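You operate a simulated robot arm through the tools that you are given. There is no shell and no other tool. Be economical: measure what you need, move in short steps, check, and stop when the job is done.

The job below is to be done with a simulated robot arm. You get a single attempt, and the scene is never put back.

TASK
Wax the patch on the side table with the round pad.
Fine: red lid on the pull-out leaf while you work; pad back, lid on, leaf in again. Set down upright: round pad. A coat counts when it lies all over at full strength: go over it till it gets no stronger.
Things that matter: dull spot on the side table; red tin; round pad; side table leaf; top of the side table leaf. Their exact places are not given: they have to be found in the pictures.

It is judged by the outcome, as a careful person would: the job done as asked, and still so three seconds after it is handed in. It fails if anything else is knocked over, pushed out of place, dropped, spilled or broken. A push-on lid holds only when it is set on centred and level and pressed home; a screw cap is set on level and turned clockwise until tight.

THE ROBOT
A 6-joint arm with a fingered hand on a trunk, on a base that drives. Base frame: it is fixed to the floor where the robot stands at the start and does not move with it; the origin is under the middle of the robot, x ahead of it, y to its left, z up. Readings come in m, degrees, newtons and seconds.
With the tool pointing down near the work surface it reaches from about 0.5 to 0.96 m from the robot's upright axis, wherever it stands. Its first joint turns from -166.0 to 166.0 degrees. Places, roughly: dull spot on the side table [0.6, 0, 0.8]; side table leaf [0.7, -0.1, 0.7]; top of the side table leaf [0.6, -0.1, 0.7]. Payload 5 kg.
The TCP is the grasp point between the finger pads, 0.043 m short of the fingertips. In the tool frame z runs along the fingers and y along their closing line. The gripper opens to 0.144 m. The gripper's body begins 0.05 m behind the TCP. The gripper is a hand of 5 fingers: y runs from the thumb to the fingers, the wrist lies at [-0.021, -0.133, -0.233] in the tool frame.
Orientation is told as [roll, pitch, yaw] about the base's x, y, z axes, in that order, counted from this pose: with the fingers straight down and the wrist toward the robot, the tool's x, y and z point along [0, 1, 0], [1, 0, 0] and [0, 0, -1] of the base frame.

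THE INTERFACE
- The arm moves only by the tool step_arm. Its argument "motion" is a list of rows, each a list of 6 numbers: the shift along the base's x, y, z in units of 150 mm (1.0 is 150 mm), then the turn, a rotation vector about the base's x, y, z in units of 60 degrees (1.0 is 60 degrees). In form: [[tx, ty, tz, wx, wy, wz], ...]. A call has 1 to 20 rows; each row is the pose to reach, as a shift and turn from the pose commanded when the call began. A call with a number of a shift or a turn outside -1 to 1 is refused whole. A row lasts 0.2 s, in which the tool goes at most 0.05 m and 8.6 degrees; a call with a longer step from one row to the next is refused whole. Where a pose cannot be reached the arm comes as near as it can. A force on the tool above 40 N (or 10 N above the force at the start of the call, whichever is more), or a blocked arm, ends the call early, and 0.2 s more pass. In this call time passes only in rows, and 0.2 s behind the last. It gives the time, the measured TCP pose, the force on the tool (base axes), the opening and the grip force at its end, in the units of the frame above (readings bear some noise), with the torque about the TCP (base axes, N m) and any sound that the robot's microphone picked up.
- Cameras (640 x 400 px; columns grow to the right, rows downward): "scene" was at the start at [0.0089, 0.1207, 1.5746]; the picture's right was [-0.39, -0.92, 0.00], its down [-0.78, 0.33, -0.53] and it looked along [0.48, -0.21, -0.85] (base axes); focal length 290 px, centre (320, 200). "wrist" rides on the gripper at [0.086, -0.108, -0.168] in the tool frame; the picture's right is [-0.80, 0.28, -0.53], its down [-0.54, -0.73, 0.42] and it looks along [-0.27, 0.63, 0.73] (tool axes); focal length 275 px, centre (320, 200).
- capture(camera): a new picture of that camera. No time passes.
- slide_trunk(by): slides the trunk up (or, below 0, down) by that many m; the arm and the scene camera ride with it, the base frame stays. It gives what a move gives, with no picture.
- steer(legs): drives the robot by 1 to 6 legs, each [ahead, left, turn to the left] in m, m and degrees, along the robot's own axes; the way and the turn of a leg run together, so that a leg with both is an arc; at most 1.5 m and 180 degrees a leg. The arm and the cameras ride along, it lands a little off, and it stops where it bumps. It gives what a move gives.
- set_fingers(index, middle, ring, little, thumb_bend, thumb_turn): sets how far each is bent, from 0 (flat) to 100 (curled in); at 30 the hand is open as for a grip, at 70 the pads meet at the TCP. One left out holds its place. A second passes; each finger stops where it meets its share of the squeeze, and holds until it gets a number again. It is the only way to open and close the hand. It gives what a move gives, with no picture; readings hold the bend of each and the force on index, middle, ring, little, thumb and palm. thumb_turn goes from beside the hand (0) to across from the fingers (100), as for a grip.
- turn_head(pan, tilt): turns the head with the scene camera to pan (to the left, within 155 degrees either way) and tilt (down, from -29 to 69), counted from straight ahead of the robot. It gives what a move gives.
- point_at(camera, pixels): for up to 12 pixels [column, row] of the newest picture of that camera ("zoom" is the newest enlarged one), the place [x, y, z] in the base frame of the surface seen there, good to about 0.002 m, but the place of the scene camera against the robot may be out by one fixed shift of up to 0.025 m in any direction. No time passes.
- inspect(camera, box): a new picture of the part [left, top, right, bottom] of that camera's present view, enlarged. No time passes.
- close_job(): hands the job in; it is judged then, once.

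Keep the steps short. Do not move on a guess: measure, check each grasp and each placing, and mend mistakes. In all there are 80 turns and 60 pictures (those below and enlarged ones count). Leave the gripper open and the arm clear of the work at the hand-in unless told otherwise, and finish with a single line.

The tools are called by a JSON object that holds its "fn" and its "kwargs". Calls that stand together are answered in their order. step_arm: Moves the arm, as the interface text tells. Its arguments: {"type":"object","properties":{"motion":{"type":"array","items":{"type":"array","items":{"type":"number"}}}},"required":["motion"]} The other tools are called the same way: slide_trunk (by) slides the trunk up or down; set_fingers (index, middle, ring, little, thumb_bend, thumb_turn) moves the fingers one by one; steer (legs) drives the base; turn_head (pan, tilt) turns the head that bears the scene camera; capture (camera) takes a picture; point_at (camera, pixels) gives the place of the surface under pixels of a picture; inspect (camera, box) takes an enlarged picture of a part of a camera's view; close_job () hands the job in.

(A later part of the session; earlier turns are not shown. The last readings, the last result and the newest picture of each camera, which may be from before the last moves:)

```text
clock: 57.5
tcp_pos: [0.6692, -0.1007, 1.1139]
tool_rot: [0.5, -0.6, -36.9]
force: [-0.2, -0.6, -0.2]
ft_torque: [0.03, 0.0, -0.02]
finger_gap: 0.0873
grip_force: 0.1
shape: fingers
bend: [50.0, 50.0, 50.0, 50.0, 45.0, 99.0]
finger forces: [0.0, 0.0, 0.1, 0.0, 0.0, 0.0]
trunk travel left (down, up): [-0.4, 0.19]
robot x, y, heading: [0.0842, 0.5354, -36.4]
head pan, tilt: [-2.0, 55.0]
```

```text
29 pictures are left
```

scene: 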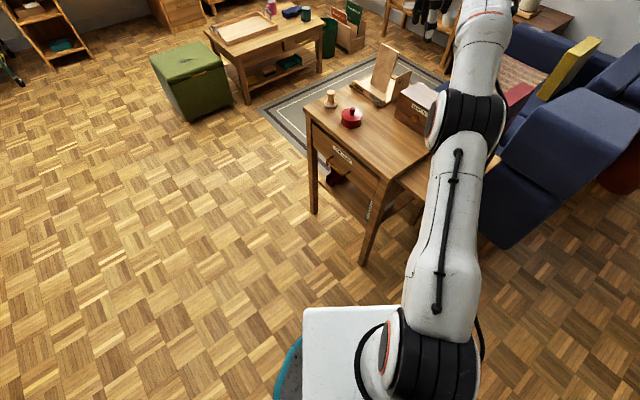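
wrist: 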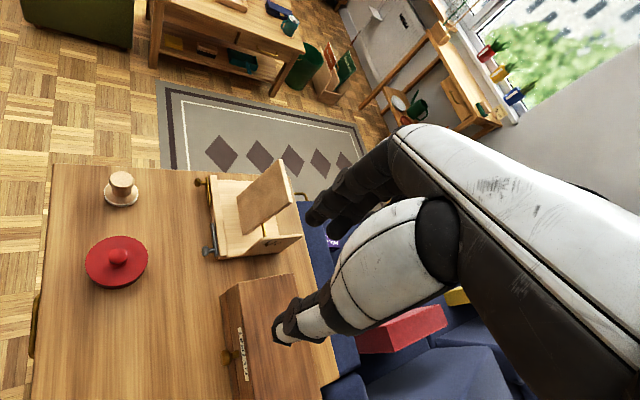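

The wrist view is good: tin (117,262), pad (121,187). I measure them and search for the dull spot.

{"fn": "point_at", "kwargs": {"camera": "wrist", "pixels": [[118, 257], [90, 265], [147, 260], [117, 237], [116, 284], [123, 179], [106, 196], [138, 192], [121, 173], [121, 203], [60, 350], [150, 330]]}}

{"fn": "inspect", "kwargs": {"camera": "wrist", "box": [30, 160, 250, 400]}}

```text
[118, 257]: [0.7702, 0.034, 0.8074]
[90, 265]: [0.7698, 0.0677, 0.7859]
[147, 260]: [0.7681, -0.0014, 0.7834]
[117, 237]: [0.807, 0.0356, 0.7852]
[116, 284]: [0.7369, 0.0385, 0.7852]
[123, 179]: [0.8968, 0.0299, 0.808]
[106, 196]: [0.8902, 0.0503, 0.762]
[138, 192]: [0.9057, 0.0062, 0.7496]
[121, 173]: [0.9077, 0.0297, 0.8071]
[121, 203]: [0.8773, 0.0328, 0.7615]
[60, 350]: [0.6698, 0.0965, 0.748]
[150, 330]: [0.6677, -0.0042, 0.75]
```

```text
1.67 times, centred on (140, 280) of wrist
```

zoom: 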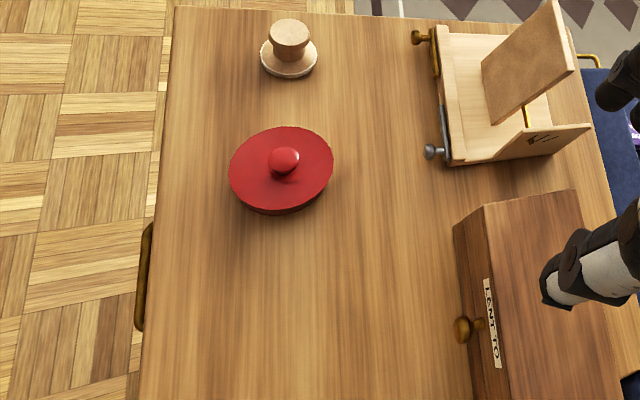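

Tin lid centre ≈(0.770,0.034), top z 0.785; pad ≈(0.893,0.030). No spot visible here yet; it must be nearer, so I shift the hand 0.15 m toward −x and look.

{"fn": "step_arm", "kwargs": {"motion": [[-0.25, 0, 0, 0, 0, 0], [-0.5, 0, 0, 0, 0, 0], [-0.75, 0, 0, 0, 0, 0], [-1, 0, 0, 0, 0, 0]]}}

{"fn": "capture", "kwargs": {"camera": "wrist"}}

{"fn": "inspect", "kwargs": {"camera": "wrist", "box": [60, 200, 300, 400]}}

```text
clock: 58.5
tcp_pos: [0.5516, -0.1503, 1.1464]
tool_rot: [0.6, -0.4, -36.7]
force: [0.6, -0.1, 0.5]
ft_torque: [-0.04, 0.04, 0.01]
finger_gap: 0.0872
grip_force: 0.0
shape: fingers
bend: [50.0, 50.0, 50.0, 50.0, 45.0, 99.0]
finger forces: [0.0, 0.0, 0.1, 0.1, 0.1, 0.0]
out of reach, approached as far as the arm can: row 1, 2, 3, 4
trunk travel left (down, up): [-0.4, 0.19]
robot x, y, heading: [0.0769, 0.5332, -36.4]
head pan, tilt: [-2.0, 55.0]
```

```text
27 pictures are left
```

wrist: 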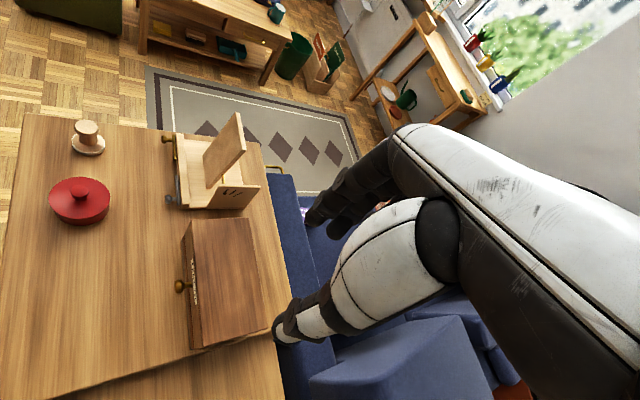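

```text
2.00 times, centred on (180, 300) of wrist
```

zoom: 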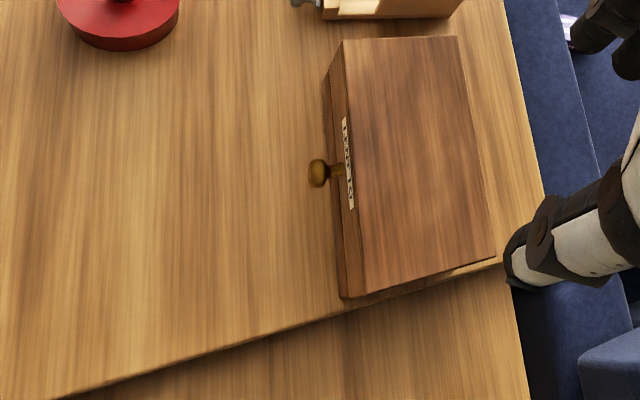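

Still no clear spot. I enlarge the bare area left of the box.

{"fn": "inspect", "kwargs": {"camera": "wrist", "box": [0, 225, 200, 395]}}

{"fn": "inspect", "kwargs": {"camera": "scene", "box": [300, 90, 430, 200]}}

```text
2.35 times, centred on (100, 310) of wrist
```

zoom: 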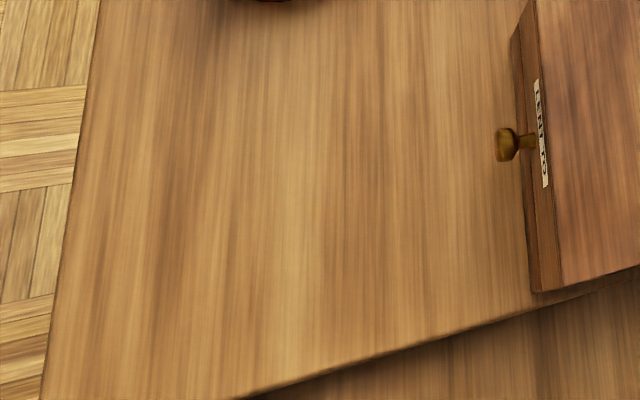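

```text
3.64 times, centred on (365, 145) of scene
```

zoom: 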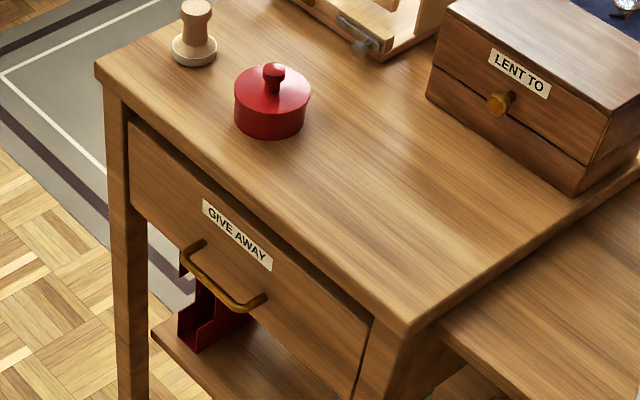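

The spot can't be told from here; I'll look closer when lower. First the lid: I move above the tin (0.770,0.034), narrowing the fingers.

{"fn": "step_arm", "kwargs": {"motion": [[0.2, 0.2, -0.1, 0, 0, 0], [0.4, 0.4, -0.2, 0, 0, 0], [0.6, 0.6, -0.3, 0, 0, 0], [0.8, 0.8, -0.4, 0, 0, 0], [1, 1, -0.5, 0, 0, 0]]}}

{"fn": "set_fingers", "kwargs": {"index": 60, "middle": 60, "ring": 60, "little": 60, "thumb_bend": 60}}

{"fn": "step_arm", "kwargs": {"motion": [[0.2, 0.1, -0.2, 0, 0, 0], [0.35, 0.2, -0.4, 0, 0, 0], [0.45, 0.23, -0.6, 0, 0, 0], [0.455, 0.23, -0.9, 0, 0, 0]]}}

{"fn": "capture", "kwargs": {"camera": "wrist"}}

```text
clock: 59.7
tcp_pos: [0.7422, -0.0409, 1.0975]
tool_rot: [0.5, -0.3, -36.8]
force: [0.0, 0.0, -0.2]
ft_torque: [0.08, -0.03, 0.01]
finger_gap: 0.0874
grip_force: 0.0
shape: fingers
bend: [50.0, 50.0, 50.0, 50.0, 45.0, 99.0]
finger forces: [0.0, 0.1, 0.0, 0.1, 0.0, 0.0]
out of reach, approached as far as the arm can: row 1, 2, 3, 4, 5
trunk travel left (down, up): [-0.4, 0.19]
robot x, y, heading: [0.0775, 0.5308, -36.3]
head pan, tilt: [-2.0, 55.0]
```

```text
clock: 60.7
tcp_pos: [0.7413, -0.041, 1.099]
tool_rot: [0.5, -0.4, -36.8]
force: [0.2, -0.3, 0.0]
ft_torque: [-0.02, 0.01, 0.01]
finger_gap: 0.0431
grip_force: 0.0
shape: fingers
bend: [60.0, 60.0, 60.0, 60.0, 60.0, 100.0]
finger forces: [0.0, 0.1, 0.0, 0.0, 0.0, 0.0]
trunk travel left (down, up): [-0.4, 0.19]
robot x, y, heading: [0.0757, 0.5326, -36.7]
head pan, tilt: [-2.0, 55.0]
```

```text
clock: 61.7
tcp_pos: [0.8276, -0.017, 0.9716]
tool_rot: [0.4, -0.5, -36.7]
force: [-0.1, 0.9, 1.0]
ft_torque: [-0.02, 0.01, 0.0]
finger_gap: 0.0428
grip_force: 0.1
shape: fingers
bend: [60.0, 60.0, 60.0, 60.0, 60.0, 100.0]
finger forces: [0.0, 0.0, 0.0, 0.0, 0.0, 0.1]
out of reach, approached as far as the arm can: row 2, 3, 4
trunk travel left (down, up): [-0.4, 0.19]
robot x, y, heading: [0.0815, 0.5376, -36.2]
head pan, tilt: [-2.0, 55.0]
```

```text
23 pictures are left
```

wrist: 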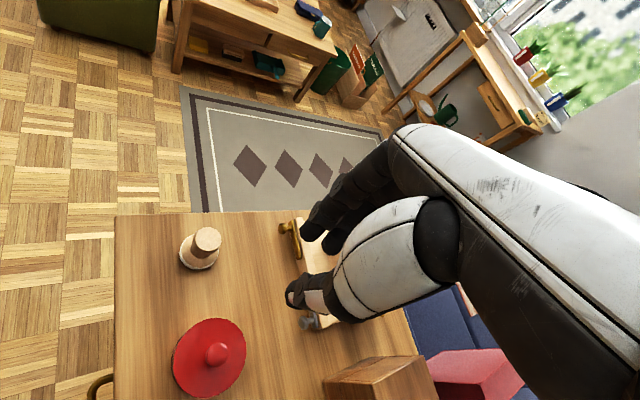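

I measure the lid knob and the pad again from this nearer view (free), before aligning.

{"fn": "point_at", "kwargs": {"camera": "wrist", "pixels": [[217, 353], [206, 354], [228, 352], [173, 363], [246, 352], [213, 320], [207, 396], [208, 240], [195, 241], [220, 238], [181, 255], [200, 268]]}}

{"fn": "step_arm", "kwargs": {"motion": [[-0.12, 0.11, 0, 0, 0, 0], [-0.25, 0.22, 0, 0, 0, 0], [-0.385, 0.34, -0.1, 0, 0, 0]]}}

```text
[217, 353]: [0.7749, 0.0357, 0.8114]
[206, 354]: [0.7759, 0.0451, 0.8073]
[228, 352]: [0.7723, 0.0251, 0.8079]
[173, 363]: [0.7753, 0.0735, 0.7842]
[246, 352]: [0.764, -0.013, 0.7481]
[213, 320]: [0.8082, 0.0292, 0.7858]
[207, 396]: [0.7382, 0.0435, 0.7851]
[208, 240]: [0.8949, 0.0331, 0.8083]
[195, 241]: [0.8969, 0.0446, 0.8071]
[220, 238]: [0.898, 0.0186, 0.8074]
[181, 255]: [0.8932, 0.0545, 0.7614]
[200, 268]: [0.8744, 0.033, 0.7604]
```

```text
clock: 62.5
tcp_pos: [0.8271, -0.0131, 0.9819]
tool_rot: [0.6, -0.4, -36.8]
force: [-0.2, 0.0, 0.3]
ft_torque: [0.02, -0.02, 0.04]
finger_gap: 0.0427
grip_force: 0.1
shape: fingers
bend: [60.0, 60.0, 60.0, 60.0, 60.0, 100.0]
finger forces: [0.1, 0.0, 0.1, 0.0, 0.0, 0.0]
out of reach, approached as far as the arm can: row 1, 2, 3
trunk travel left (down, up): [-0.4, 0.19]
robot x, y, heading: [0.0757, 0.5366, -36.4]
head pan, tilt: [-2.0, 55.0]
```

The arm is stretched straight, and that is why inward moves stall. I fold it by tilting the hand 30° outward about the robot's left axis, then bring it back in.

{"fn": "step_arm", "kwargs": {"motion": [[0, 0, 0.05, -0.07, -0.1, 0], [0, 0, 0.1, -0.15, -0.2, 0], [0, 0, 0.15, -0.22, -0.3, 0], [0, 0, 0.2, -0.3, -0.4, 0]]}}

{"fn": "step_arm", "kwargs": {"motion": [[-0.2, 0.15, 0, 0, 0, 0], [-0.4, 0.3, 0, 0, 0, 0], [-0.6, 0.45, 0, 0, 0, 0], [-0.8, 0.6, 0, 0, 0, 0]]}}

```text
clock: 63.7
tcp_pos: [0.8858, -0.0363, 1.1014]
tool_rot: [1.1, -32.8, -32.9]
force: [-1.5, 1.9, 2.7]
ft_torque: [-0.04, 0.08, -0.08]
finger_gap: 0.0425
grip_force: 0.0
shape: fingers
bend: [60.0, 60.0, 60.0, 60.0, 60.0, 100.0]
finger forces: [0.1, 0.0, 0.0, 0.0, 0.0, 0.1]
out of reach, approached as far as the arm can: row 1, 2, 3, 4
trunk travel left (down, up): [-0.4, 0.19]
robot x, y, heading: [0.076, 0.5331, -36.1]
head pan, tilt: [-2.0, 55.0]
stopped in row 4: the arm was blocked; the commanded pose is now the measured one
```

```text
clock: 64.7
tcp_pos: [0.764, 0.0529, 1.095]
tool_rot: [1.1, -32.3, -33.0]
force: [-0.2, -0.4, -0.5]
ft_torque: [0.0, 0.02, -0.01]
finger_gap: 0.0424
grip_force: 0.1
shape: fingers
bend: [60.0, 60.0, 60.0, 60.0, 60.0, 100.0]
finger forces: [0.1, 0.0, 0.0, 0.0, 0.1, 0.0]
trunk travel left (down, up): [-0.4, 0.19]
robot x, y, heading: [0.0789, 0.5345, -36.2]
head pan, tilt: [-2.0, 55.0]
```

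It works again. I come further in and turn the hand straight down.

{"fn": "step_arm", "kwargs": {"motion": [[-0.25, 0.18, 0, 0, 0, 0], [-0.5, 0.36, 0, 0, 0, 0], [-0.75, 0.54, 0, 0, 0, 0], [-0.9, 0.65, -0.1, 0, 0, 0]]}}

{"fn": "step_arm", "kwargs": {"motion": [[0, 0, 0, 0.08, 0.11, 0], [0, 0, 0, 0.16, 0.22, 0], [0, 0, 0, 0.24, 0.33, 0], [0, 0, 0, 0.31, 0.43, 0]]}}

```text
clock: 65.7
tcp_pos: [0.6319, 0.1527, 1.0784]
tool_rot: [1.1, -32.3, -33.0]
force: [-0.4, -0.2, -1.0]
ft_torque: [0.01, 0.01, 0.01]
finger_gap: 0.0424
grip_force: 0.1
shape: fingers
bend: [60.0, 60.0, 60.0, 60.0, 60.0, 100.0]
finger forces: [0.0, 0.1, 0.1, 0.0, 0.0, 0.1]
trunk travel left (down, up): [-0.4, 0.19]
robot x, y, heading: [0.0805, 0.5345, -36.3]
head pan, tilt: [-2.0, 55.0]
```

```text
clock: 66.9
tcp_pos: [0.6586, 0.1819, 1.0923]
tool_rot: [14.3, -1.1, -35.6]
force: [0.0, 0.8, -0.7]
ft_torque: [-0.04, 0.05, 0.0]
finger_gap: 0.0423
grip_force: 0.1
shape: fingers
bend: [60.0, 60.0, 60.0, 60.0, 60.0, 100.0]
finger forces: [0.1, 0.1, 0.0, 0.1, 0.0, 0.0]
out of reach, approached as far as the arm can: row 1, 2
trunk travel left (down, up): [-0.4, 0.19]
robot x, y, heading: [0.0779, 0.5368, -36.5]
head pan, tilt: [-2.0, 55.0]
stopped in row 4: the arm was blocked; the commanded pose is now the measured one
```

The arm reports a block. I look at its shape.

{"fn": "capture", "kwargs": {"camera": "scene"}}

```text
22 pictures are left
```

scene: 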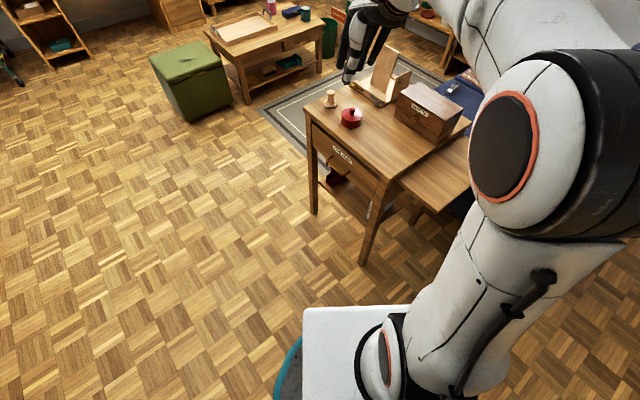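

The elbow is bent again as at the start. I remove the residual 14° tilt, then go above the tin.

{"fn": "step_arm", "kwargs": {"motion": [[0, 0, 0, -0.06, 0.045, 0], [0, 0, 0, -0.12, 0.09, 0], [0, 0, 0, -0.19, 0.15, 0], [0, 0, 0, -0.19, 0.15, 0]]}}

{"fn": "step_arm", "kwargs": {"motion": [[0.2, -0.25, -0.15, 0, 0, 0], [0.4, -0.5, -0.3, 0, 0, 0], [0.6, -0.75, -0.5, 0, 0, 0], [0.72, -0.95, -0.7, 0, 0, 0]]}}

```text
clock: 67.9
tcp_pos: [0.6577, 0.1831, 1.0928]
tool_rot: [-0.3, -0.3, -35.5]
force: [-0.6, 0.6, -0.7]
ft_torque: [0.04, 0.01, -0.03]
finger_gap: 0.0425
grip_force: 0.1
shape: fingers
bend: [60.0, 60.0, 60.0, 60.0, 60.0, 100.0]
finger forces: [0.0, 0.1, 0.1, 0.0, 0.0, 0.0]
trunk travel left (down, up): [-0.4, 0.19]
robot x, y, heading: [0.0796, 0.5364, -36.4]
head pan, tilt: [-2.0, 55.0]
```

```text
refused: row 1 steps farther than a row can; nothing moved
```

{"fn": "step_arm", "kwargs": {"motion": [[0.13, -0.165, -0.2, 0, 0, 0], [0.26, -0.33, -0.4, 0, 0, 0], [0.39, -0.5, -0.6, 0, 0, 0], [0.52, -0.66, -0.8, 0, 0, 0], [0.65, -0.82, -0.9, 0, 0, 0], [0.768, -0.985, -1.0, 0, 0, 0]]}}

{"fn": "capture", "kwargs": {"camera": "wrist"}}

```text
clock: 69.3
tcp_pos: [0.7734, 0.0333, 0.9389]
tool_rot: [-0.3, -0.5, -35.5]
force: [0.0, -0.3, 0.9]
ft_torque: [-0.01, -0.04, -0.02]
finger_gap: 0.0424
grip_force: 0.1
shape: fingers
bend: [60.0, 60.0, 60.0, 60.0, 60.0, 100.0]
finger forces: [0.0, 0.0, 0.0, 0.0, 0.1, 0.1]
trunk travel left (down, up): [-0.4, 0.19]
robot x, y, heading: [0.0799, 0.5328, -36.4]
head pan, tilt: [-2.0, 55.0]
```

```text
21 pictures are left
```

wrist: 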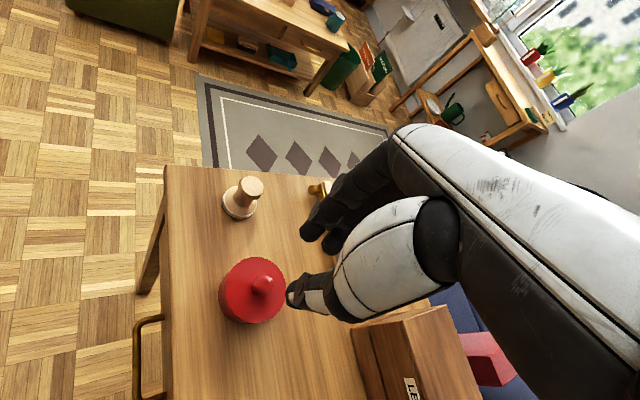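

Aligned: the tool axis passes the lid knob. I descend so the fingertips end just above the lid plate, then check.

{"fn": "step_arm", "kwargs": {"motion": [[0, 0.01, -0.25, 0, 0, 0], [0, 0.01, -0.45, 0, 0, 0], [0, 0.01, -0.6, 0, 0, 0], [0, 0.01, -0.69, 0, 0, 0]]}}

{"fn": "inspect", "kwargs": {"camera": "wrist", "box": [210, 170, 410, 330]}}

```text
clock: 70.3
tcp_pos: [0.7736, 0.0361, 0.8373]
tool_rot: [-0.3, -0.5, -35.4]
force: [0.3, 0.3, -0.6]
ft_torque: [0.0, 0.02, 0.03]
finger_gap: 0.0425
grip_force: 0.1
shape: fingers
bend: [60.0, 60.0, 60.0, 60.0, 60.0, 100.0]
finger forces: [0.0, 0.0, 0.1, 0.0, 0.1, 0.1]
trunk travel left (down, up): [-0.4, 0.19]
robot x, y, heading: [0.0815, 0.5324, -36.3]
head pan, tilt: [-2.0, 55.0]
```

```text
2.50 times, centred on (310, 250) of wrist
```

zoom: 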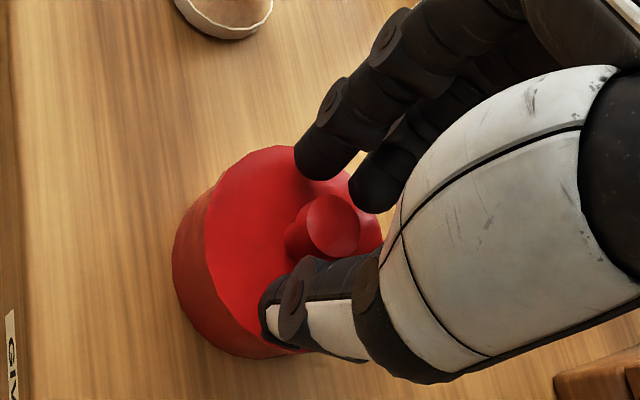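

The mushroom knob is between thumb and index/middle. I lower 4 mm and close those three.

{"fn": "step_arm", "kwargs": {"motion": [[0, 0, -0.027, 0, 0, 0]]}}

{"fn": "set_fingers", "kwargs": {"index": 78, "middle": 78, "thumb_bend": 78}}

{"fn": "inspect", "kwargs": {"camera": "wrist", "box": [210, 170, 410, 330]}}

```text
clock: 70.7
tcp_pos: [0.7733, 0.0372, 0.8343]
tool_rot: [-0.3, -0.5, -35.4]
force: [0.1, 0.4, -0.6]
ft_torque: [-0.01, -0.01, -0.01]
finger_gap: 0.0426
grip_force: 0.1
shape: fingers
bend: [60.0, 60.0, 60.0, 60.0, 60.0, 100.0]
finger forces: [0.0, 0.0, 0.0, 0.0, 0.0, 0.0]
trunk travel left (down, up): [-0.4, 0.19]
robot x, y, heading: [0.0785, 0.5326, -36.5]
head pan, tilt: [-2.0, 55.0]
```

```text
clock: 71.7
tcp_pos: [0.7741, 0.0366, 0.8353]
tool_rot: [-0.3, -0.5, -35.5]
force: [0.4, -0.6, 0.1]
ft_torque: [-0.01, -0.03, 0.0]
finger_gap: 0.0171
grip_force: 21.8
shape: fingers
bend: [71.0, 72.0, 60.0, 60.0, 68.0, 100.0]
finger forces: [12.3, 9.2, 0.1, 0.1, 21.6, 0.0]
trunk travel left (down, up): [-0.4, 0.19]
robot x, y, heading: [0.0813, 0.534, -36.3]
head pan, tilt: [-2.0, 55.0]
heard: snap
```

```text
2.50 times, centred on (310, 250) of wrist
```

zoom: 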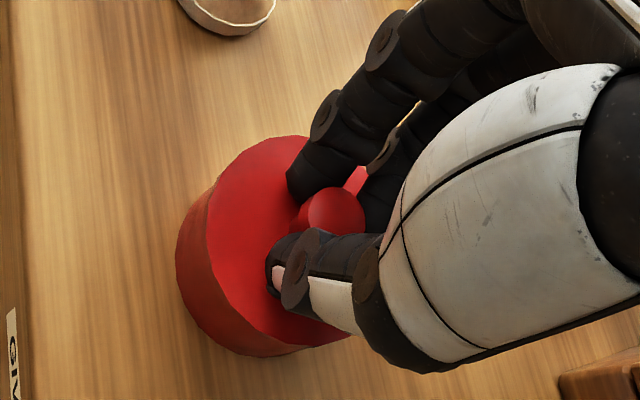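

A firm three-point grip (22 N) and a snap: the lid probably came loose. I lift 30 mm slowly and look.

{"fn": "step_arm", "kwargs": {"motion": [[0, 0, 0.03, 0, 0, 0], [0, 0, 0.07, 0, 0, 0], [0, 0, 0.13, 0, 0, 0], [0, 0, 0.2, 0, 0, 0], [0, 0, 0.35, 0, 0, 0]]}}

{"fn": "capture", "kwargs": {"camera": "wrist"}}

```text
clock: 72.9
tcp_pos: [0.7733, 0.0377, 0.886]
tool_rot: [-0.3, -0.5, -35.5]
force: [0.4, -0.1, 0.1]
ft_torque: [0.02, 0.03, 0.01]
finger_gap: 0.0172
grip_force: 21.7
shape: fingers
bend: [71.0, 72.0, 60.0, 60.0, 68.0, 100.0]
finger forces: [12.1, 9.2, 0.1, 0.0, 21.8, 0.0]
trunk travel left (down, up): [-0.4, 0.19]
robot x, y, heading: [0.0788, 0.5337, -36.2]
head pan, tilt: [-2.0, 55.0]
```

```text
18 pictures are left
```

wrist: 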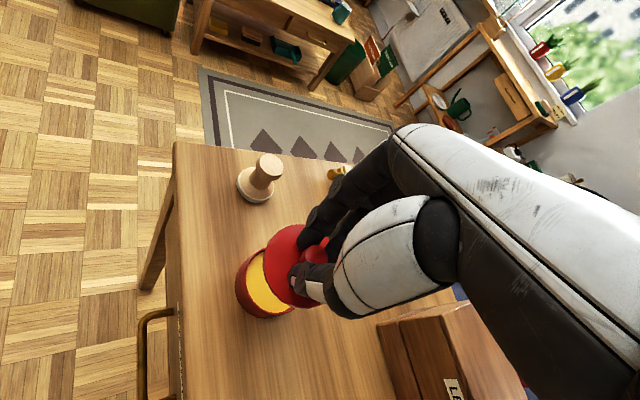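

The lid is off; yellow wax shows. I carry the lid over the bare table toward the leaf spot (0.405,−0.02).

{"fn": "step_arm", "kwargs": {"motion": [[0, 0, 0.3, 0, 0, 0], [-0.25, -0.03, 0.35, 0, 0, 0], [-0.5, -0.06, 0.35, 0, 0, 0], [-0.75, -0.1, 0.35, 0, 0, 0], [-1, -0.13, 0.35, 0, 0, 0]]}}

{"fn": "step_arm", "kwargs": {"motion": [[-0.25, -0.03, 0, 0, 0, 0], [-0.5, -0.06, 0, 0, 0, 0], [-0.75, -0.1, 0, 0, 0, 0], [-1, -0.13, 0, 0, 0, 0]]}}

{"fn": "step_arm", "kwargs": {"motion": [[-0.2, -0.04, -0.1, 0, 0, 0], [-0.4, -0.08, -0.2, 0, 0, 0], [-0.45, -0.12, -0.4, 0, 0, 0]]}}

{"fn": "capture", "kwargs": {"camera": "wrist"}}

```text
clock: 74.1
tcp_pos: [0.6241, 0.0166, 0.9393]
tool_rot: [-0.2, -0.5, -35.4]
force: [0.1, 0.3, -0.4]
ft_torque: [0.0, 0.02, 0.01]
finger_gap: 0.0169
grip_force: 21.6
shape: fingers
bend: [71.0, 72.0, 60.0, 60.0, 68.0, 100.0]
finger forces: [12.3, 9.6, 0.0, 0.0, 21.5, 0.0]
trunk travel left (down, up): [-0.4, 0.19]
robot x, y, heading: [0.0794, 0.5344, -36.4]
head pan, tilt: [-2.0, 55.0]
```

```text
clock: 75.1
tcp_pos: [0.473, -0.0023, 0.9387]
tool_rot: [-0.4, -0.5, -35.4]
force: [-0.6, -0.3, -0.2]
ft_torque: [0.02, 0.01, 0.01]
finger_gap: 0.0168
grip_force: 21.6
shape: fingers
bend: [71.0, 72.0, 60.0, 60.0, 68.0, 100.0]
finger forces: [12.2, 10.0, 0.0, 0.0, 21.6, 0.1]
trunk travel left (down, up): [-0.4, 0.19]
robot x, y, heading: [0.0803, 0.5366, -36.4]
head pan, tilt: [-2.0, 55.0]
```

```text
clock: 75.9
tcp_pos: [0.4055, -0.0235, 0.8786]
tool_rot: [-0.3, -0.5, -35.5]
force: [-0.9, 0.0, 0.6]
ft_torque: [-0.03, 0.0, 0.01]
finger_gap: 0.0168
grip_force: 22.2
shape: fingers
bend: [71.0, 72.0, 60.0, 60.0, 68.0, 100.0]
finger forces: [12.4, 10.1, 0.1, 0.1, 21.4, 0.1]
trunk travel left (down, up): [-0.4, 0.19]
robot x, y, heading: [0.079, 0.5339, -36.4]
head pan, tilt: [-2.0, 55.0]
```

```text
17 pictures are left
```

wrist: 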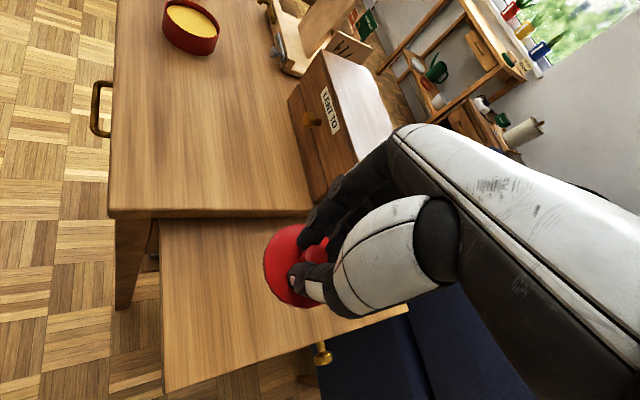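

Good view. I measure leaf surface, table points and open tin rim (free).

{"fn": "point_at", "kwargs": {"camera": "wrist", "pixels": [[230, 320], [220, 250], [200, 300], [167, 386], [250, 240], [190, 18], [165, 30], [219, 35], [192, 6], [190, 55], [205, 120], [270, 262]]}}

{"fn": "inspect", "kwargs": {"camera": "wrist", "box": [100, 0, 320, 220]}}

```text
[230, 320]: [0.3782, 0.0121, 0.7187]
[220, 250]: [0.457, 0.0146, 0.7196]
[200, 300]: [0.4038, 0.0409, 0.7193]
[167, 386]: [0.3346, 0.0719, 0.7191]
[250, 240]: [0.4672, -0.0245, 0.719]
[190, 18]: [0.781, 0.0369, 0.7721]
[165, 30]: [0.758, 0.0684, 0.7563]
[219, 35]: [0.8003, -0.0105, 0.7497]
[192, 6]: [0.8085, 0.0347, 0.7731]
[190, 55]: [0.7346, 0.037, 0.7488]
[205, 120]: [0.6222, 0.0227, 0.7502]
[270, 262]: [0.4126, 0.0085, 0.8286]
```

```text
1.82 times, centred on (210, 110) of wrist
```

zoom: 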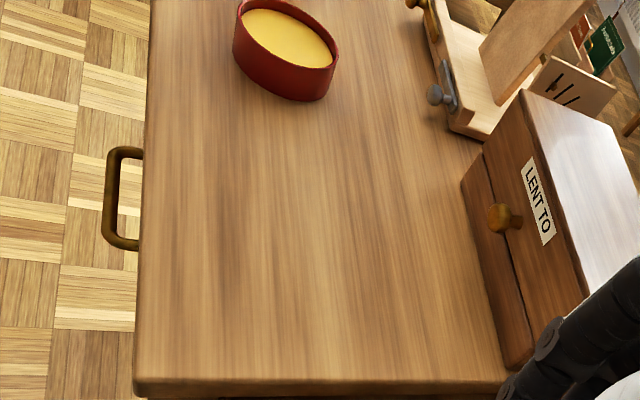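

Leaf top z=0.719, wax surface z=0.772. I lower the lid to just above the leaf.

{"fn": "step_arm", "kwargs": {"motion": [[0, 0, -0.2, 0, 0, 0], [0, 0, -0.4, 0, 0, 0], [0, 0, -0.55, 0, 0, 0], [0, 0, -0.61, 0, 0, 0]]}}

{"fn": "inspect", "kwargs": {"camera": "wrist", "box": [200, 190, 360, 330]}}

```text
clock: 76.9
tcp_pos: [0.4071, -0.0197, 0.7881]
tool_rot: [-0.2, -0.4, -35.5]
force: [-0.3, 0.2, -0.6]
ft_torque: [-0.02, 0.01, -0.01]
finger_gap: 0.0166
grip_force: 21.8
shape: fingers
bend: [71.0, 72.0, 60.0, 60.0, 68.0, 100.0]
finger forces: [12.5, 10.2, 0.0, 0.0, 21.3, 0.1]
trunk travel left (down, up): [-0.4, 0.19]
robot x, y, heading: [0.0796, 0.534, -36.6]
head pan, tilt: [-2.0, 55.0]
```

```text
2.86 times, centred on (280, 260) of wrist
```

zoom: 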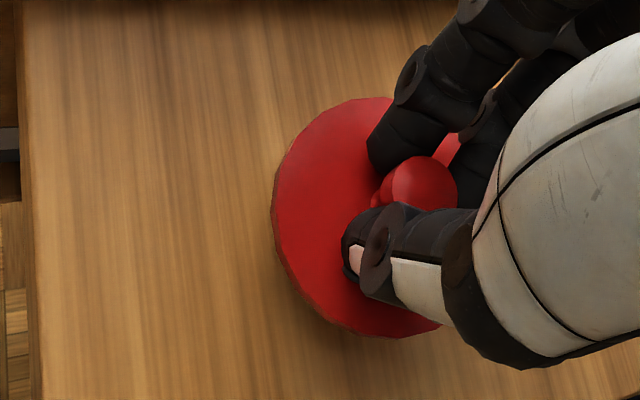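

Near contact now. I step down in small increments and read the force.

{"fn": "step_arm", "kwargs": {"motion": [[0, 0, -0.015, 0, 0, 0], [0, 0, -0.03, 0, 0, 0]]}}

{"fn": "step_arm", "kwargs": {"motion": [[0, 0, -0.015, 0, 0, 0], [0, 0, -0.03, 0, 0, 0]]}}

```text
clock: 77.5
tcp_pos: [0.4048, -0.0211, 0.7845]
tool_rot: [-0.4, -0.4, -35.6]
force: [1.4, -0.4, -0.2]
ft_torque: [0.0, 0.04, 0.03]
finger_gap: 0.0171
grip_force: 21.6
shape: fingers
bend: [71.0, 72.0, 60.0, 60.0, 68.0, 100.0]
finger forces: [12.4, 10.1, 0.0, 0.0, 21.3, 0.1]
trunk travel left (down, up): [-0.4, 0.19]
robot x, y, heading: [0.0783, 0.5354, -36.3]
head pan, tilt: [-2.0, 55.0]
```

```text
clock: 78.1
tcp_pos: [0.4057, -0.0196, 0.7787]
tool_rot: [-0.3, -0.4, -35.5]
force: [0.4, -1.3, 0.3]
ft_torque: [0.02, 0.0, -0.04]
finger_gap: 0.0169
grip_force: 21.8
shape: fingers
bend: [71.0, 72.0, 60.0, 60.0, 68.0, 100.0]
finger forces: [12.5, 10.1, 0.1, 0.1, 21.3, 0.0]
trunk travel left (down, up): [-0.4, 0.19]
robot x, y, heading: [0.08, 0.5347, -36.5]
head pan, tilt: [-2.0, 55.0]
```

{"fn": "step_arm", "kwargs": {"motion": [[0, 0, -0.013, 0, 0, 0], [0, 0, -0.025, 0, 0, 0]]}}

{"fn": "step_arm", "kwargs": {"motion": [[0, 0, -0.007, 0, 0, 0], [0, 0, -0.014, 0, 0, 0]]}}

{"fn": "point_at", "kwargs": {"camera": "wrist", "pixels": [[275, 265], [285, 235]]}}

```text
clock: 78.7
tcp_pos: [0.4051, -0.0213, 0.7752]
tool_rot: [-0.2, -0.4, -35.5]
force: [-0.5, -0.4, 0.9]
ft_torque: [0.0, -0.01, 0.0]
finger_gap: 0.017
grip_force: 21.7
shape: fingers
bend: [71.0, 72.0, 60.0, 60.0, 68.0, 100.0]
finger forces: [12.5, 10.2, 0.0, 0.0, 21.3, 0.0]
trunk travel left (down, up): [-0.4, 0.19]
robot x, y, heading: [0.0799, 0.5361, -36.4]
head pan, tilt: [-2.0, 55.0]
```

```text
clock: 79.3
tcp_pos: [0.4059, -0.0205, 0.7739]
tool_rot: [-0.3, -0.5, -35.4]
force: [-0.2, -0.6, -0.3]
ft_torque: [0.01, 0.01, 0.03]
finger_gap: 0.0166
grip_force: 22.0
shape: fingers
bend: [71.0, 72.0, 60.0, 60.0, 68.0, 100.0]
finger forces: [12.6, 9.9, 0.1, 0.0, 21.5, 0.0]
trunk travel left (down, up): [-0.4, 0.19]
robot x, y, heading: [0.0765, 0.5339, -36.5]
head pan, tilt: [-2.0, 55.0]
```

```text
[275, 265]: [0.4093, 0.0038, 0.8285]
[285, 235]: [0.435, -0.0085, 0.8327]
```

{"fn": "step_arm", "kwargs": {"motion": [[0, 0, -0.007, 0, 0, 0], [0, 0, -0.014, 0, 0, 0]]}}

{"fn": "inspect", "kwargs": {"camera": "wrist", "box": [220, 210, 330, 310]}}

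{"fn": "point_at", "kwargs": {"camera": "zoom", "pixels": [[240, 220], [180, 220], [250, 130], [220, 290]]}}

```text
clock: 79.9
tcp_pos: [0.4071, -0.0205, 0.7718]
tool_rot: [-0.2, -0.5, -35.5]
force: [1.4, -1.9, 3.6]
ft_torque: [0.09, 0.0, 0.03]
finger_gap: 0.0165
grip_force: 22.9
shape: fingers
bend: [71.0, 72.0, 60.0, 60.0, 69.0, 100.0]
finger forces: [12.8, 10.8, 0.1, 0.0, 21.9, 0.0]
trunk travel left (down, up): [-0.4, 0.19]
robot x, y, heading: [0.0812, 0.5343, -36.3]
head pan, tilt: [-2.0, 55.0]
```

```text
4.00 times, centred on (275, 260) of wrist
```

zoom: 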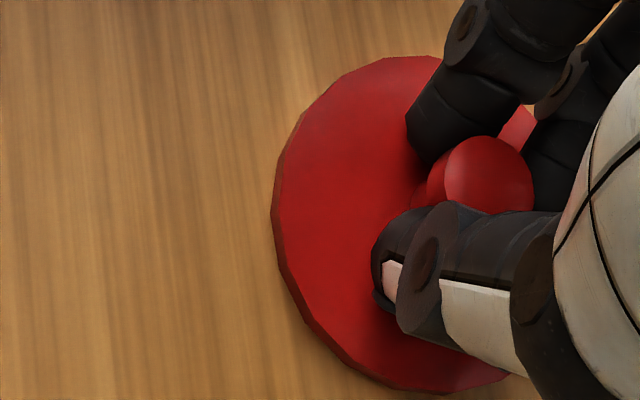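

```text
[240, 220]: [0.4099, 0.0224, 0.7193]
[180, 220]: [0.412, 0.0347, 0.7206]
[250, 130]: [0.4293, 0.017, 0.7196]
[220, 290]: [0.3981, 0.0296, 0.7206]
```

The lid rests on the leaf (3.6 N up). I open the fingers and rise straight up.

{"fn": "set_fingers", "kwargs": {"index": 60, "middle": 60, "thumb_bend": 58}}

{"fn": "step_arm", "kwargs": {"motion": [[0, 0, 0.1, 0, 0, 0], [0, 0, 0.3, 0, 0, 0], [0, 0, 0.6, 0, 0, 0], [0, 0, 0.9, 0, 0, 0], [0, 0, 1, 0, 0, 0]]}}

{"fn": "step_arm", "kwargs": {"motion": [[0.22, 0.05, 0.1, 0, 0, 0], [0.45, 0.1, 0.2, 0, 0, 0], [0.72, 0.15, 0.2, 0, 0, 0], [1.0, 0.2, 0.2, 0, 0, 0]]}}

{"fn": "step_arm", "kwargs": {"motion": [[0.25, 0, 0, 0, 0, 0], [0.5, 0, 0, 0, 0, 0], [0.75, 0, 0, 0, 0, 0], [1.0, 0, 0, 0, 0, 0]]}}

{"fn": "step_arm", "kwargs": {"motion": [[0.25, 0.05, 0, 0, 0, 0], [0.5, 0.1, 0, 0, 0, 0], [0.75, 0.12, 0, 0, 0, 0], [1.0, 0.13, 0, 0, 0, 0]]}}

{"fn": "capture", "kwargs": {"camera": "wrist"}}

```text
clock: 80.9
tcp_pos: [0.4047, -0.0211, 0.7726]
tool_rot: [-0.3, -0.4, -35.6]
force: [0.9, -1.8, 10.3]
ft_torque: [0.14, 0.32, 0.06]
finger_gap: 0.0461
grip_force: 5.2
shape: fingers
bend: [60.0, 60.0, 60.0, 60.0, 58.0, 100.0]
finger forces: [0.0, 0.9, 0.0, 0.1, 10.2, 0.0]
trunk travel left (down, up): [-0.4, 0.19]
robot x, y, heading: [0.0787, 0.5342, -36.5]
head pan, tilt: [-2.0, 55.0]
```

```text
clock: 82.1
tcp_pos: [0.4056, -0.0216, 0.9201]
tool_rot: [-0.2, -0.4, -35.5]
force: [0.9, 0.7, -0.8]
ft_torque: [-0.01, -0.02, 0.02]
finger_gap: 0.0474
grip_force: 0.1
shape: fingers
bend: [60.0, 60.0, 60.0, 60.0, 57.0, 100.0]
finger forces: [0.0, 0.0, 0.1, 0.1, 0.1, 0.0]
trunk travel left (down, up): [-0.4, 0.19]
robot x, y, heading: [0.0774, 0.5322, -36.6]
head pan, tilt: [-2.0, 55.0]
```

```text
clock: 83.1
tcp_pos: [0.5552, 0.0085, 0.9498]
tool_rot: [-0.4, -0.4, -35.5]
force: [-0.4, -0.3, -0.3]
ft_torque: [0.02, 0.0, 0.01]
finger_gap: 0.0477
grip_force: 0.1
shape: fingers
bend: [60.0, 60.0, 60.0, 60.0, 57.0, 100.0]
finger forces: [0.1, 0.0, 0.0, 0.2, 0.1, 0.0]
trunk travel left (down, up): [-0.4, 0.19]
robot x, y, heading: [0.0811, 0.5379, -36.4]
head pan, tilt: [-2.0, 55.0]
```

```text
clock: 84.1
tcp_pos: [0.7063, 0.0094, 0.9491]
tool_rot: [-0.3, -0.3, -35.4]
force: [0.4, -0.4, -1.2]
ft_torque: [0.03, -0.02, -0.01]
finger_gap: 0.0473
grip_force: 0.3
shape: fingers
bend: [60.0, 60.0, 60.0, 60.0, 57.0, 100.0]
finger forces: [0.0, 0.0, 0.0, 0.1, 0.1, 0.0]
trunk travel left (down, up): [-0.4, 0.19]
robot x, y, heading: [0.0783, 0.5355, -36.5]
head pan, tilt: [-2.0, 55.0]
```

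```text
clock: 85.1
tcp_pos: [0.8572, 0.0285, 0.9489]
tool_rot: [-0.2, -0.3, -35.4]
force: [0.6, -1.2, 0.2]
ft_torque: [0.03, -0.01, 0.01]
finger_gap: 0.0473
grip_force: 0.1
shape: fingers
bend: [60.0, 60.0, 60.0, 60.0, 57.0, 100.0]
finger forces: [0.1, 0.0, 0.1, 0.0, 0.0, 0.0]
trunk travel left (down, up): [-0.4, 0.19]
robot x, y, heading: [0.0779, 0.5324, -36.4]
head pan, tilt: [-2.0, 55.0]
```

```text
13 pictures are left
```

wrist: 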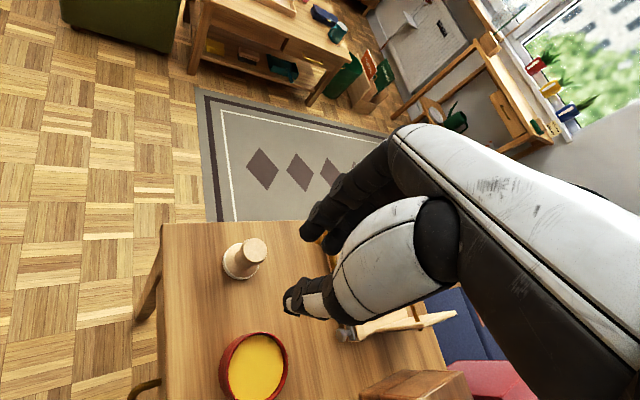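

The pad is 0.957 m from the robot's axis — at the limit. I check the base's clearance to the table leg before driving nearer, and measure pad and rim.

{"fn": "point_at", "kwargs": {"camera": "scene", "pixels": [[305, 312], [395, 310], [278, 380], [361, 262], [470, 170]]}}

{"fn": "point_at", "kwargs": {"camera": "wrist", "pixels": [[254, 248], [244, 246], [266, 246], [224, 259], [241, 279], [222, 365], [288, 365], [257, 335], [252, 398], [255, 370]]}}

```text
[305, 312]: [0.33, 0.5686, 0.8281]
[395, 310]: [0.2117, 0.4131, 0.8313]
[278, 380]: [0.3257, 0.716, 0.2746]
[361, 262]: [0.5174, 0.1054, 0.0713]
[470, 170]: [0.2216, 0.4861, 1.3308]
```

```text
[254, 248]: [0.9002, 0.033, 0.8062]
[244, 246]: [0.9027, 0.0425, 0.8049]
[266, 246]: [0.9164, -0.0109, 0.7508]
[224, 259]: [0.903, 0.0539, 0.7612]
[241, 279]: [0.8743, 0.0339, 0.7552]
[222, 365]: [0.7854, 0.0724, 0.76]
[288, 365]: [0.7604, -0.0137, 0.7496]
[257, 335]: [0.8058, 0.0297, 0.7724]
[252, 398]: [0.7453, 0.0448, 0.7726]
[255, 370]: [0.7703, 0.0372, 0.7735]
```

Clearance is ample (base front ≈0.2 m ahead of the axis). I draw the hand in, drive 0.09 m ahead.

{"fn": "step_arm", "kwargs": {"motion": [[-0.2, 0.1, 0, 0, 0, 0], [-0.4, 0.2, 0, 0, 0, 0], [-0.6, 0.33, 0, 0, 0, 0]]}}

{"fn": "steer", "kwargs": {"legs": [[0.09, 0, 0]]}}

```text
clock: 85.9
tcp_pos: [0.7663, 0.0775, 0.9501]
tool_rot: [-0.4, -0.5, -35.6]
force: [1.0, 0.0, 0.7]
ft_torque: [-0.02, 0.01, -0.02]
finger_gap: 0.0477
grip_force: 0.0
shape: fingers
bend: [60.0, 60.0, 60.0, 60.0, 57.0, 100.0]
finger forces: [0.1, 0.0, 0.1, 0.0, 0.0, 0.2]
trunk travel left (down, up): [-0.4, 0.19]
robot x, y, heading: [0.0791, 0.5355, -36.2]
head pan, tilt: [-2.0, 55.0]
```

```text
clock: 87.0
tcp_pos: [0.8383, 0.0255, 0.9491]
tool_rot: [-0.3, -0.4, -35.4]
force: [-0.3, -0.8, -0.8]
ft_torque: [0.02, 0.0, -0.01]
finger_gap: 0.0475
grip_force: 0.1
shape: fingers
bend: [60.0, 60.0, 60.0, 60.0, 57.0, 100.0]
finger forces: [0.1, 0.0, 0.0, 0.0, 0.0, 0.1]
trunk travel left (down, up): [-0.4, 0.19]
robot x, y, heading: [0.1496, 0.4844, -36.5]
head pan, tilt: [-2.0, 55.0]
```

Next: over the pad (0.898,0.033), fingers opened slightly more, then down just above it.

{"fn": "set_fingers", "kwargs": {"index": 56, "middle": 56, "ring": 56, "little": 56, "thumb_bend": 56}}

{"fn": "step_arm", "kwargs": {"motion": [[0.2, 0.025, 0, 0, 0, 0], [0.4, 0.05, 0, 0, 0, 0], [0.4, 0.05, -0.25, 0, 0, 0], [0.4, 0.05, -0.5, 0, 0, 0], [0.4, 0.05, -0.55, 0, 0, 0]]}}

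{"fn": "inspect", "kwargs": {"camera": "wrist", "box": [200, 160, 400, 340]}}

```text
clock: 88.0
tcp_pos: [0.8379, 0.0254, 0.9489]
tool_rot: [-0.3, -0.4, -35.4]
force: [-0.1, 0.2, -0.1]
ft_torque: [-0.04, -0.01, -0.04]
finger_gap: 0.0563
grip_force: 0.0
shape: fingers
bend: [56.0, 56.0, 56.0, 56.0, 56.0, 100.0]
finger forces: [0.1, 0.0, 0.0, 0.0, 0.1, 0.0]
trunk travel left (down, up): [-0.4, 0.19]
robot x, y, heading: [0.154, 0.482, -36.4]
head pan, tilt: [-2.0, 55.0]
```

```text
clock: 89.2
tcp_pos: [0.8982, 0.0321, 0.8648]
tool_rot: [-0.2, -0.4, -35.5]
force: [0.0, 0.1, -0.3]
ft_torque: [0.0, 0.04, 0.0]
finger_gap: 0.0565
grip_force: 0.0
shape: fingers
bend: [56.0, 56.0, 56.0, 56.0, 56.0, 100.0]
finger forces: [0.1, 0.1, 0.0, 0.1, 0.0, 0.1]
trunk travel left (down, up): [-0.4, 0.19]
robot x, y, heading: [0.1506, 0.4843, -36.2]
head pan, tilt: [-2.0, 55.0]
```

```text
2.22 times, centred on (300, 250) of wrist
```

zoom: 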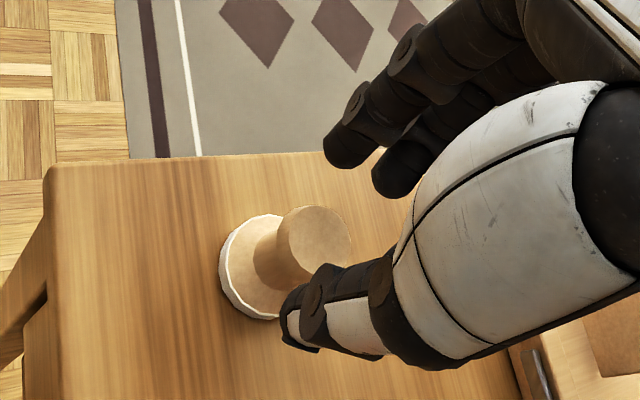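

Aligned over the handle. I descend and close three fingers on its neck.

{"fn": "step_arm", "kwargs": {"motion": [[0, 0, -0.15, 0, 0, 0], [0, 0, -0.28, 0, 0, 0], [0, 0, -0.34, 0, 0, 0]]}}

{"fn": "set_fingers", "kwargs": {"index": 78, "middle": 78, "thumb_bend": 78}}

{"fn": "step_arm", "kwargs": {"motion": [[0, 0, 0.07, 0, 0, 0], [0, 0, 0.2, 0, 0, 0], [0, 0, 0.35, 0, 0, 0]]}}

{"fn": "inspect", "kwargs": {"camera": "wrist", "box": [180, 160, 400, 360]}}

```text
clock: 90.0
tcp_pos: [0.8996, 0.0334, 0.8158]
tool_rot: [-0.2, -0.4, -35.3]
force: [0.0, -0.7, 0.9]
ft_torque: [0.0, 0.01, 0.01]
finger_gap: 0.0564
grip_force: 0.0
shape: fingers
bend: [56.0, 56.0, 56.0, 56.0, 56.0, 100.0]
finger forces: [0.0, 0.1, 0.1, 0.0, 0.2, 0.1]
trunk travel left (down, up): [-0.4, 0.19]
robot x, y, heading: [0.1497, 0.4826, -36.4]
head pan, tilt: [-2.0, 55.0]
```

```text
clock: 91.0
tcp_pos: [0.8989, 0.034, 0.8156]
tool_rot: [-0.3, -0.4, -35.4]
force: [0.4, 0.2, -0.1]
ft_torque: [-0.02, 0.02, 0.0]
finger_gap: 0.0222
grip_force: 22.0
shape: fingers
bend: [63.0, 67.0, 56.0, 56.0, 67.0, 100.0]
finger forces: [11.4, 10.1, 0.0, 0.0, 23.1, 0.0]
trunk travel left (down, up): [-0.4, 0.19]
robot x, y, heading: [0.1477, 0.4818, -36.5]
head pan, tilt: [-2.0, 55.0]
```

```text
clock: 91.8
tcp_pos: [0.897, 0.033, 0.8671]
tool_rot: [-0.3, -0.4, -35.6]
force: [0.0, -0.2, -1.0]
ft_torque: [-0.02, 0.0, 0.04]
finger_gap: 0.0224
grip_force: 22.2
shape: fingers
bend: [63.0, 67.0, 56.0, 56.0, 67.0, 100.0]
finger forces: [11.4, 10.2, 0.0, 0.0, 23.1, 0.0]
trunk travel left (down, up): [-0.4, 0.19]
robot x, y, heading: [0.151, 0.4825, -36.2]
head pan, tilt: [-2.0, 55.0]
```

```text
2.00 times, centred on (290, 260) of wrist
```

zoom: 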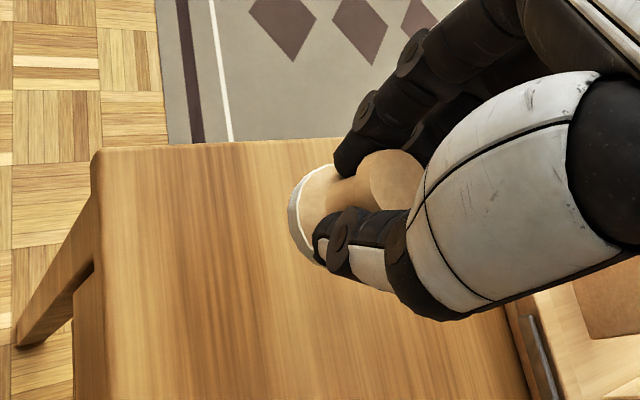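

The pad is held upright (felt bottom = TCP − 0.067). I carry it over the tin (0.7755,0.037) and lower to the wax.

{"fn": "step_arm", "kwargs": {"motion": [[-0.1, 0, 0.08, 0, 0, 0], [-0.4, 0.01, 0.08, 0, 0, 0], [-0.7, 0.02, 0.08, 0, 0, 0], [-0.81, 0.025, 0.08, 0, 0, 0], [-0.81, 0.025, -0.1, 0, 0, 0], [-0.81, 0.025, -0.17, 0, 0, 0]]}}

{"fn": "step_arm", "kwargs": {"motion": [[0, 0, -0.01, 0, 0, 0], [0, 0, -0.02, 0, 0, 0]]}}

{"fn": "inspect", "kwargs": {"camera": "wrist", "box": [180, 160, 400, 360]}}

```text
clock: 93.2
tcp_pos: [0.7773, 0.0353, 0.8415]
tool_rot: [-0.4, -0.4, -35.4]
force: [0.8, -1.0, -0.3]
ft_torque: [0.0, 0.01, 0.02]
finger_gap: 0.0228
grip_force: 22.9
shape: fingers
bend: [63.0, 67.0, 56.0, 56.0, 67.0, 100.0]
finger forces: [11.6, 10.5, 0.0, 0.0, 23.0, 0.0]
trunk travel left (down, up): [-0.4, 0.19]
robot x, y, heading: [0.1478, 0.483, -36.4]
head pan, tilt: [-2.0, 55.0]
```

```text
clock: 93.8
tcp_pos: [0.7759, 0.037, 0.8394]
tool_rot: [-0.3, -0.4, -35.4]
force: [-0.5, -0.3, 0.0]
ft_torque: [0.0, 0.02, -0.02]
finger_gap: 0.0222
grip_force: 21.7
shape: fingers
bend: [63.0, 67.0, 56.0, 56.0, 67.0, 100.0]
finger forces: [11.6, 10.4, 0.0, 0.0, 22.9, 0.1]
trunk travel left (down, up): [-0.4, 0.19]
robot x, y, heading: [0.1513, 0.4803, -36.2]
head pan, tilt: [-2.0, 55.0]
```

```text
2.00 times, centred on (290, 260) of wrist
```

zoom: 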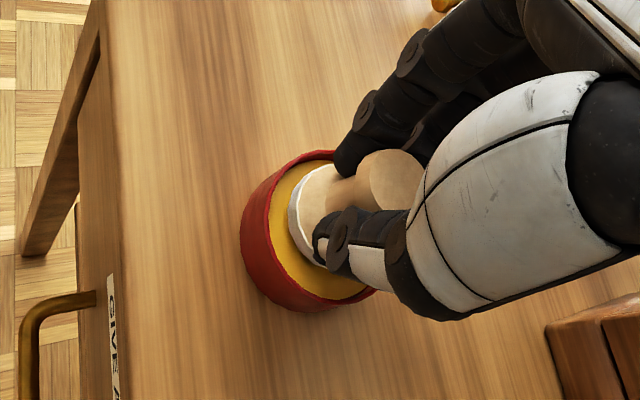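

The pad is inside the rim. I press down gently and rub a few mm to load it.

{"fn": "step_arm", "kwargs": {"motion": [[0, 0, -0.01, 0, 0, 0], [0, 0, -0.02, 0, 0, 0]]}}

{"fn": "step_arm", "kwargs": {"motion": [[0, 0, -0.01, 0, 0, 0], [0, 0, -0.02, 0, 0, 0]]}}

```text
clock: 94.4
tcp_pos: [0.7761, 0.0374, 0.8359]
tool_rot: [-0.3, -0.5, -35.4]
force: [0.0, 0.9, 0.0]
ft_torque: [-0.01, -0.01, -0.01]
finger_gap: 0.0224
grip_force: 21.9
shape: fingers
bend: [63.0, 67.0, 56.0, 56.0, 67.0, 100.0]
finger forces: [11.6, 10.5, 0.1, 0.0, 22.9, 0.0]
trunk travel left (down, up): [-0.4, 0.19]
robot x, y, heading: [0.1519, 0.4825, -36.5]
head pan, tilt: [-2.0, 55.0]
```

```text
clock: 95.0
tcp_pos: [0.7771, 0.0358, 0.8354]
tool_rot: [-0.3, -0.8, -35.4]
force: [-0.6, -0.3, 7.9]
ft_torque: [-0.04, 0.02, 0.01]
finger_gap: 0.0224
grip_force: 25.4
shape: fingers
bend: [63.0, 67.0, 56.0, 56.0, 67.0, 100.0]
finger forces: [12.0, 13.7, 0.0, 0.0, 25.5, 0.0]
trunk travel left (down, up): [-0.4, 0.19]
robot x, y, heading: [0.1502, 0.4808, -36.4]
head pan, tilt: [-2.0, 55.0]
```

8 N contact. I twist ±8° to load wax without dragging the tin.

{"fn": "step_arm", "kwargs": {"motion": [[0, 0, 0, 0, 0, 0.12], [0.013, 0, 0, 0, 0, 0], [0, 0, 0, 0, 0, -0.12], [0, 0.013, 0, 0, 0, 0], [0, 0, 0, 0, 0, 0.12], [-0.013, 0, 0, 0, 0, 0], [0, 0, 0, 0, 0, -0.12], [0, 0, 0, 0, 0, 0]]}}

{"fn": "step_arm", "kwargs": {"motion": [[0, 0, 0.1, 0, 0, 0], [0, 0, 0.3, 0, 0, 0], [0, 0, 0.4, 0, 0, 0]]}}

```text
clock: 96.8
tcp_pos: [0.7753, 0.0373, 0.8346]
tool_rot: [-0.3, -0.5, -35.4]
force: [-1.7, 0.6, 19.8]
ft_torque: [0.0, 0.04, -0.05]
finger_gap: 0.022
grip_force: 28.8
shape: fingers
bend: [71.0, 67.0, 56.0, 56.0, 69.0, 100.0]
finger forces: [13.9, 16.3, 0.0, 0.0, 27.4, 0.0]
trunk travel left (down, up): [-0.4, 0.19]
robot x, y, heading: [0.151, 0.4831, -36.2]
head pan, tilt: [-2.0, 55.0]
```

```text
clock: 97.6
tcp_pos: [0.776, 0.0366, 0.8934]
tool_rot: [-0.3, -0.3, -35.5]
force: [0.3, 0.6, -0.8]
ft_torque: [-0.04, 0.01, -0.01]
finger_gap: 0.0223
grip_force: 22.7
shape: fingers
bend: [71.0, 67.0, 56.0, 56.0, 69.0, 100.0]
finger forces: [12.7, 10.8, 0.0, 0.0, 22.5, 0.0]
trunk travel left (down, up): [-0.4, 0.19]
robot x, y, heading: [0.1525, 0.4842, -36.2]
head pan, tilt: [-2.0, 55.0]
```

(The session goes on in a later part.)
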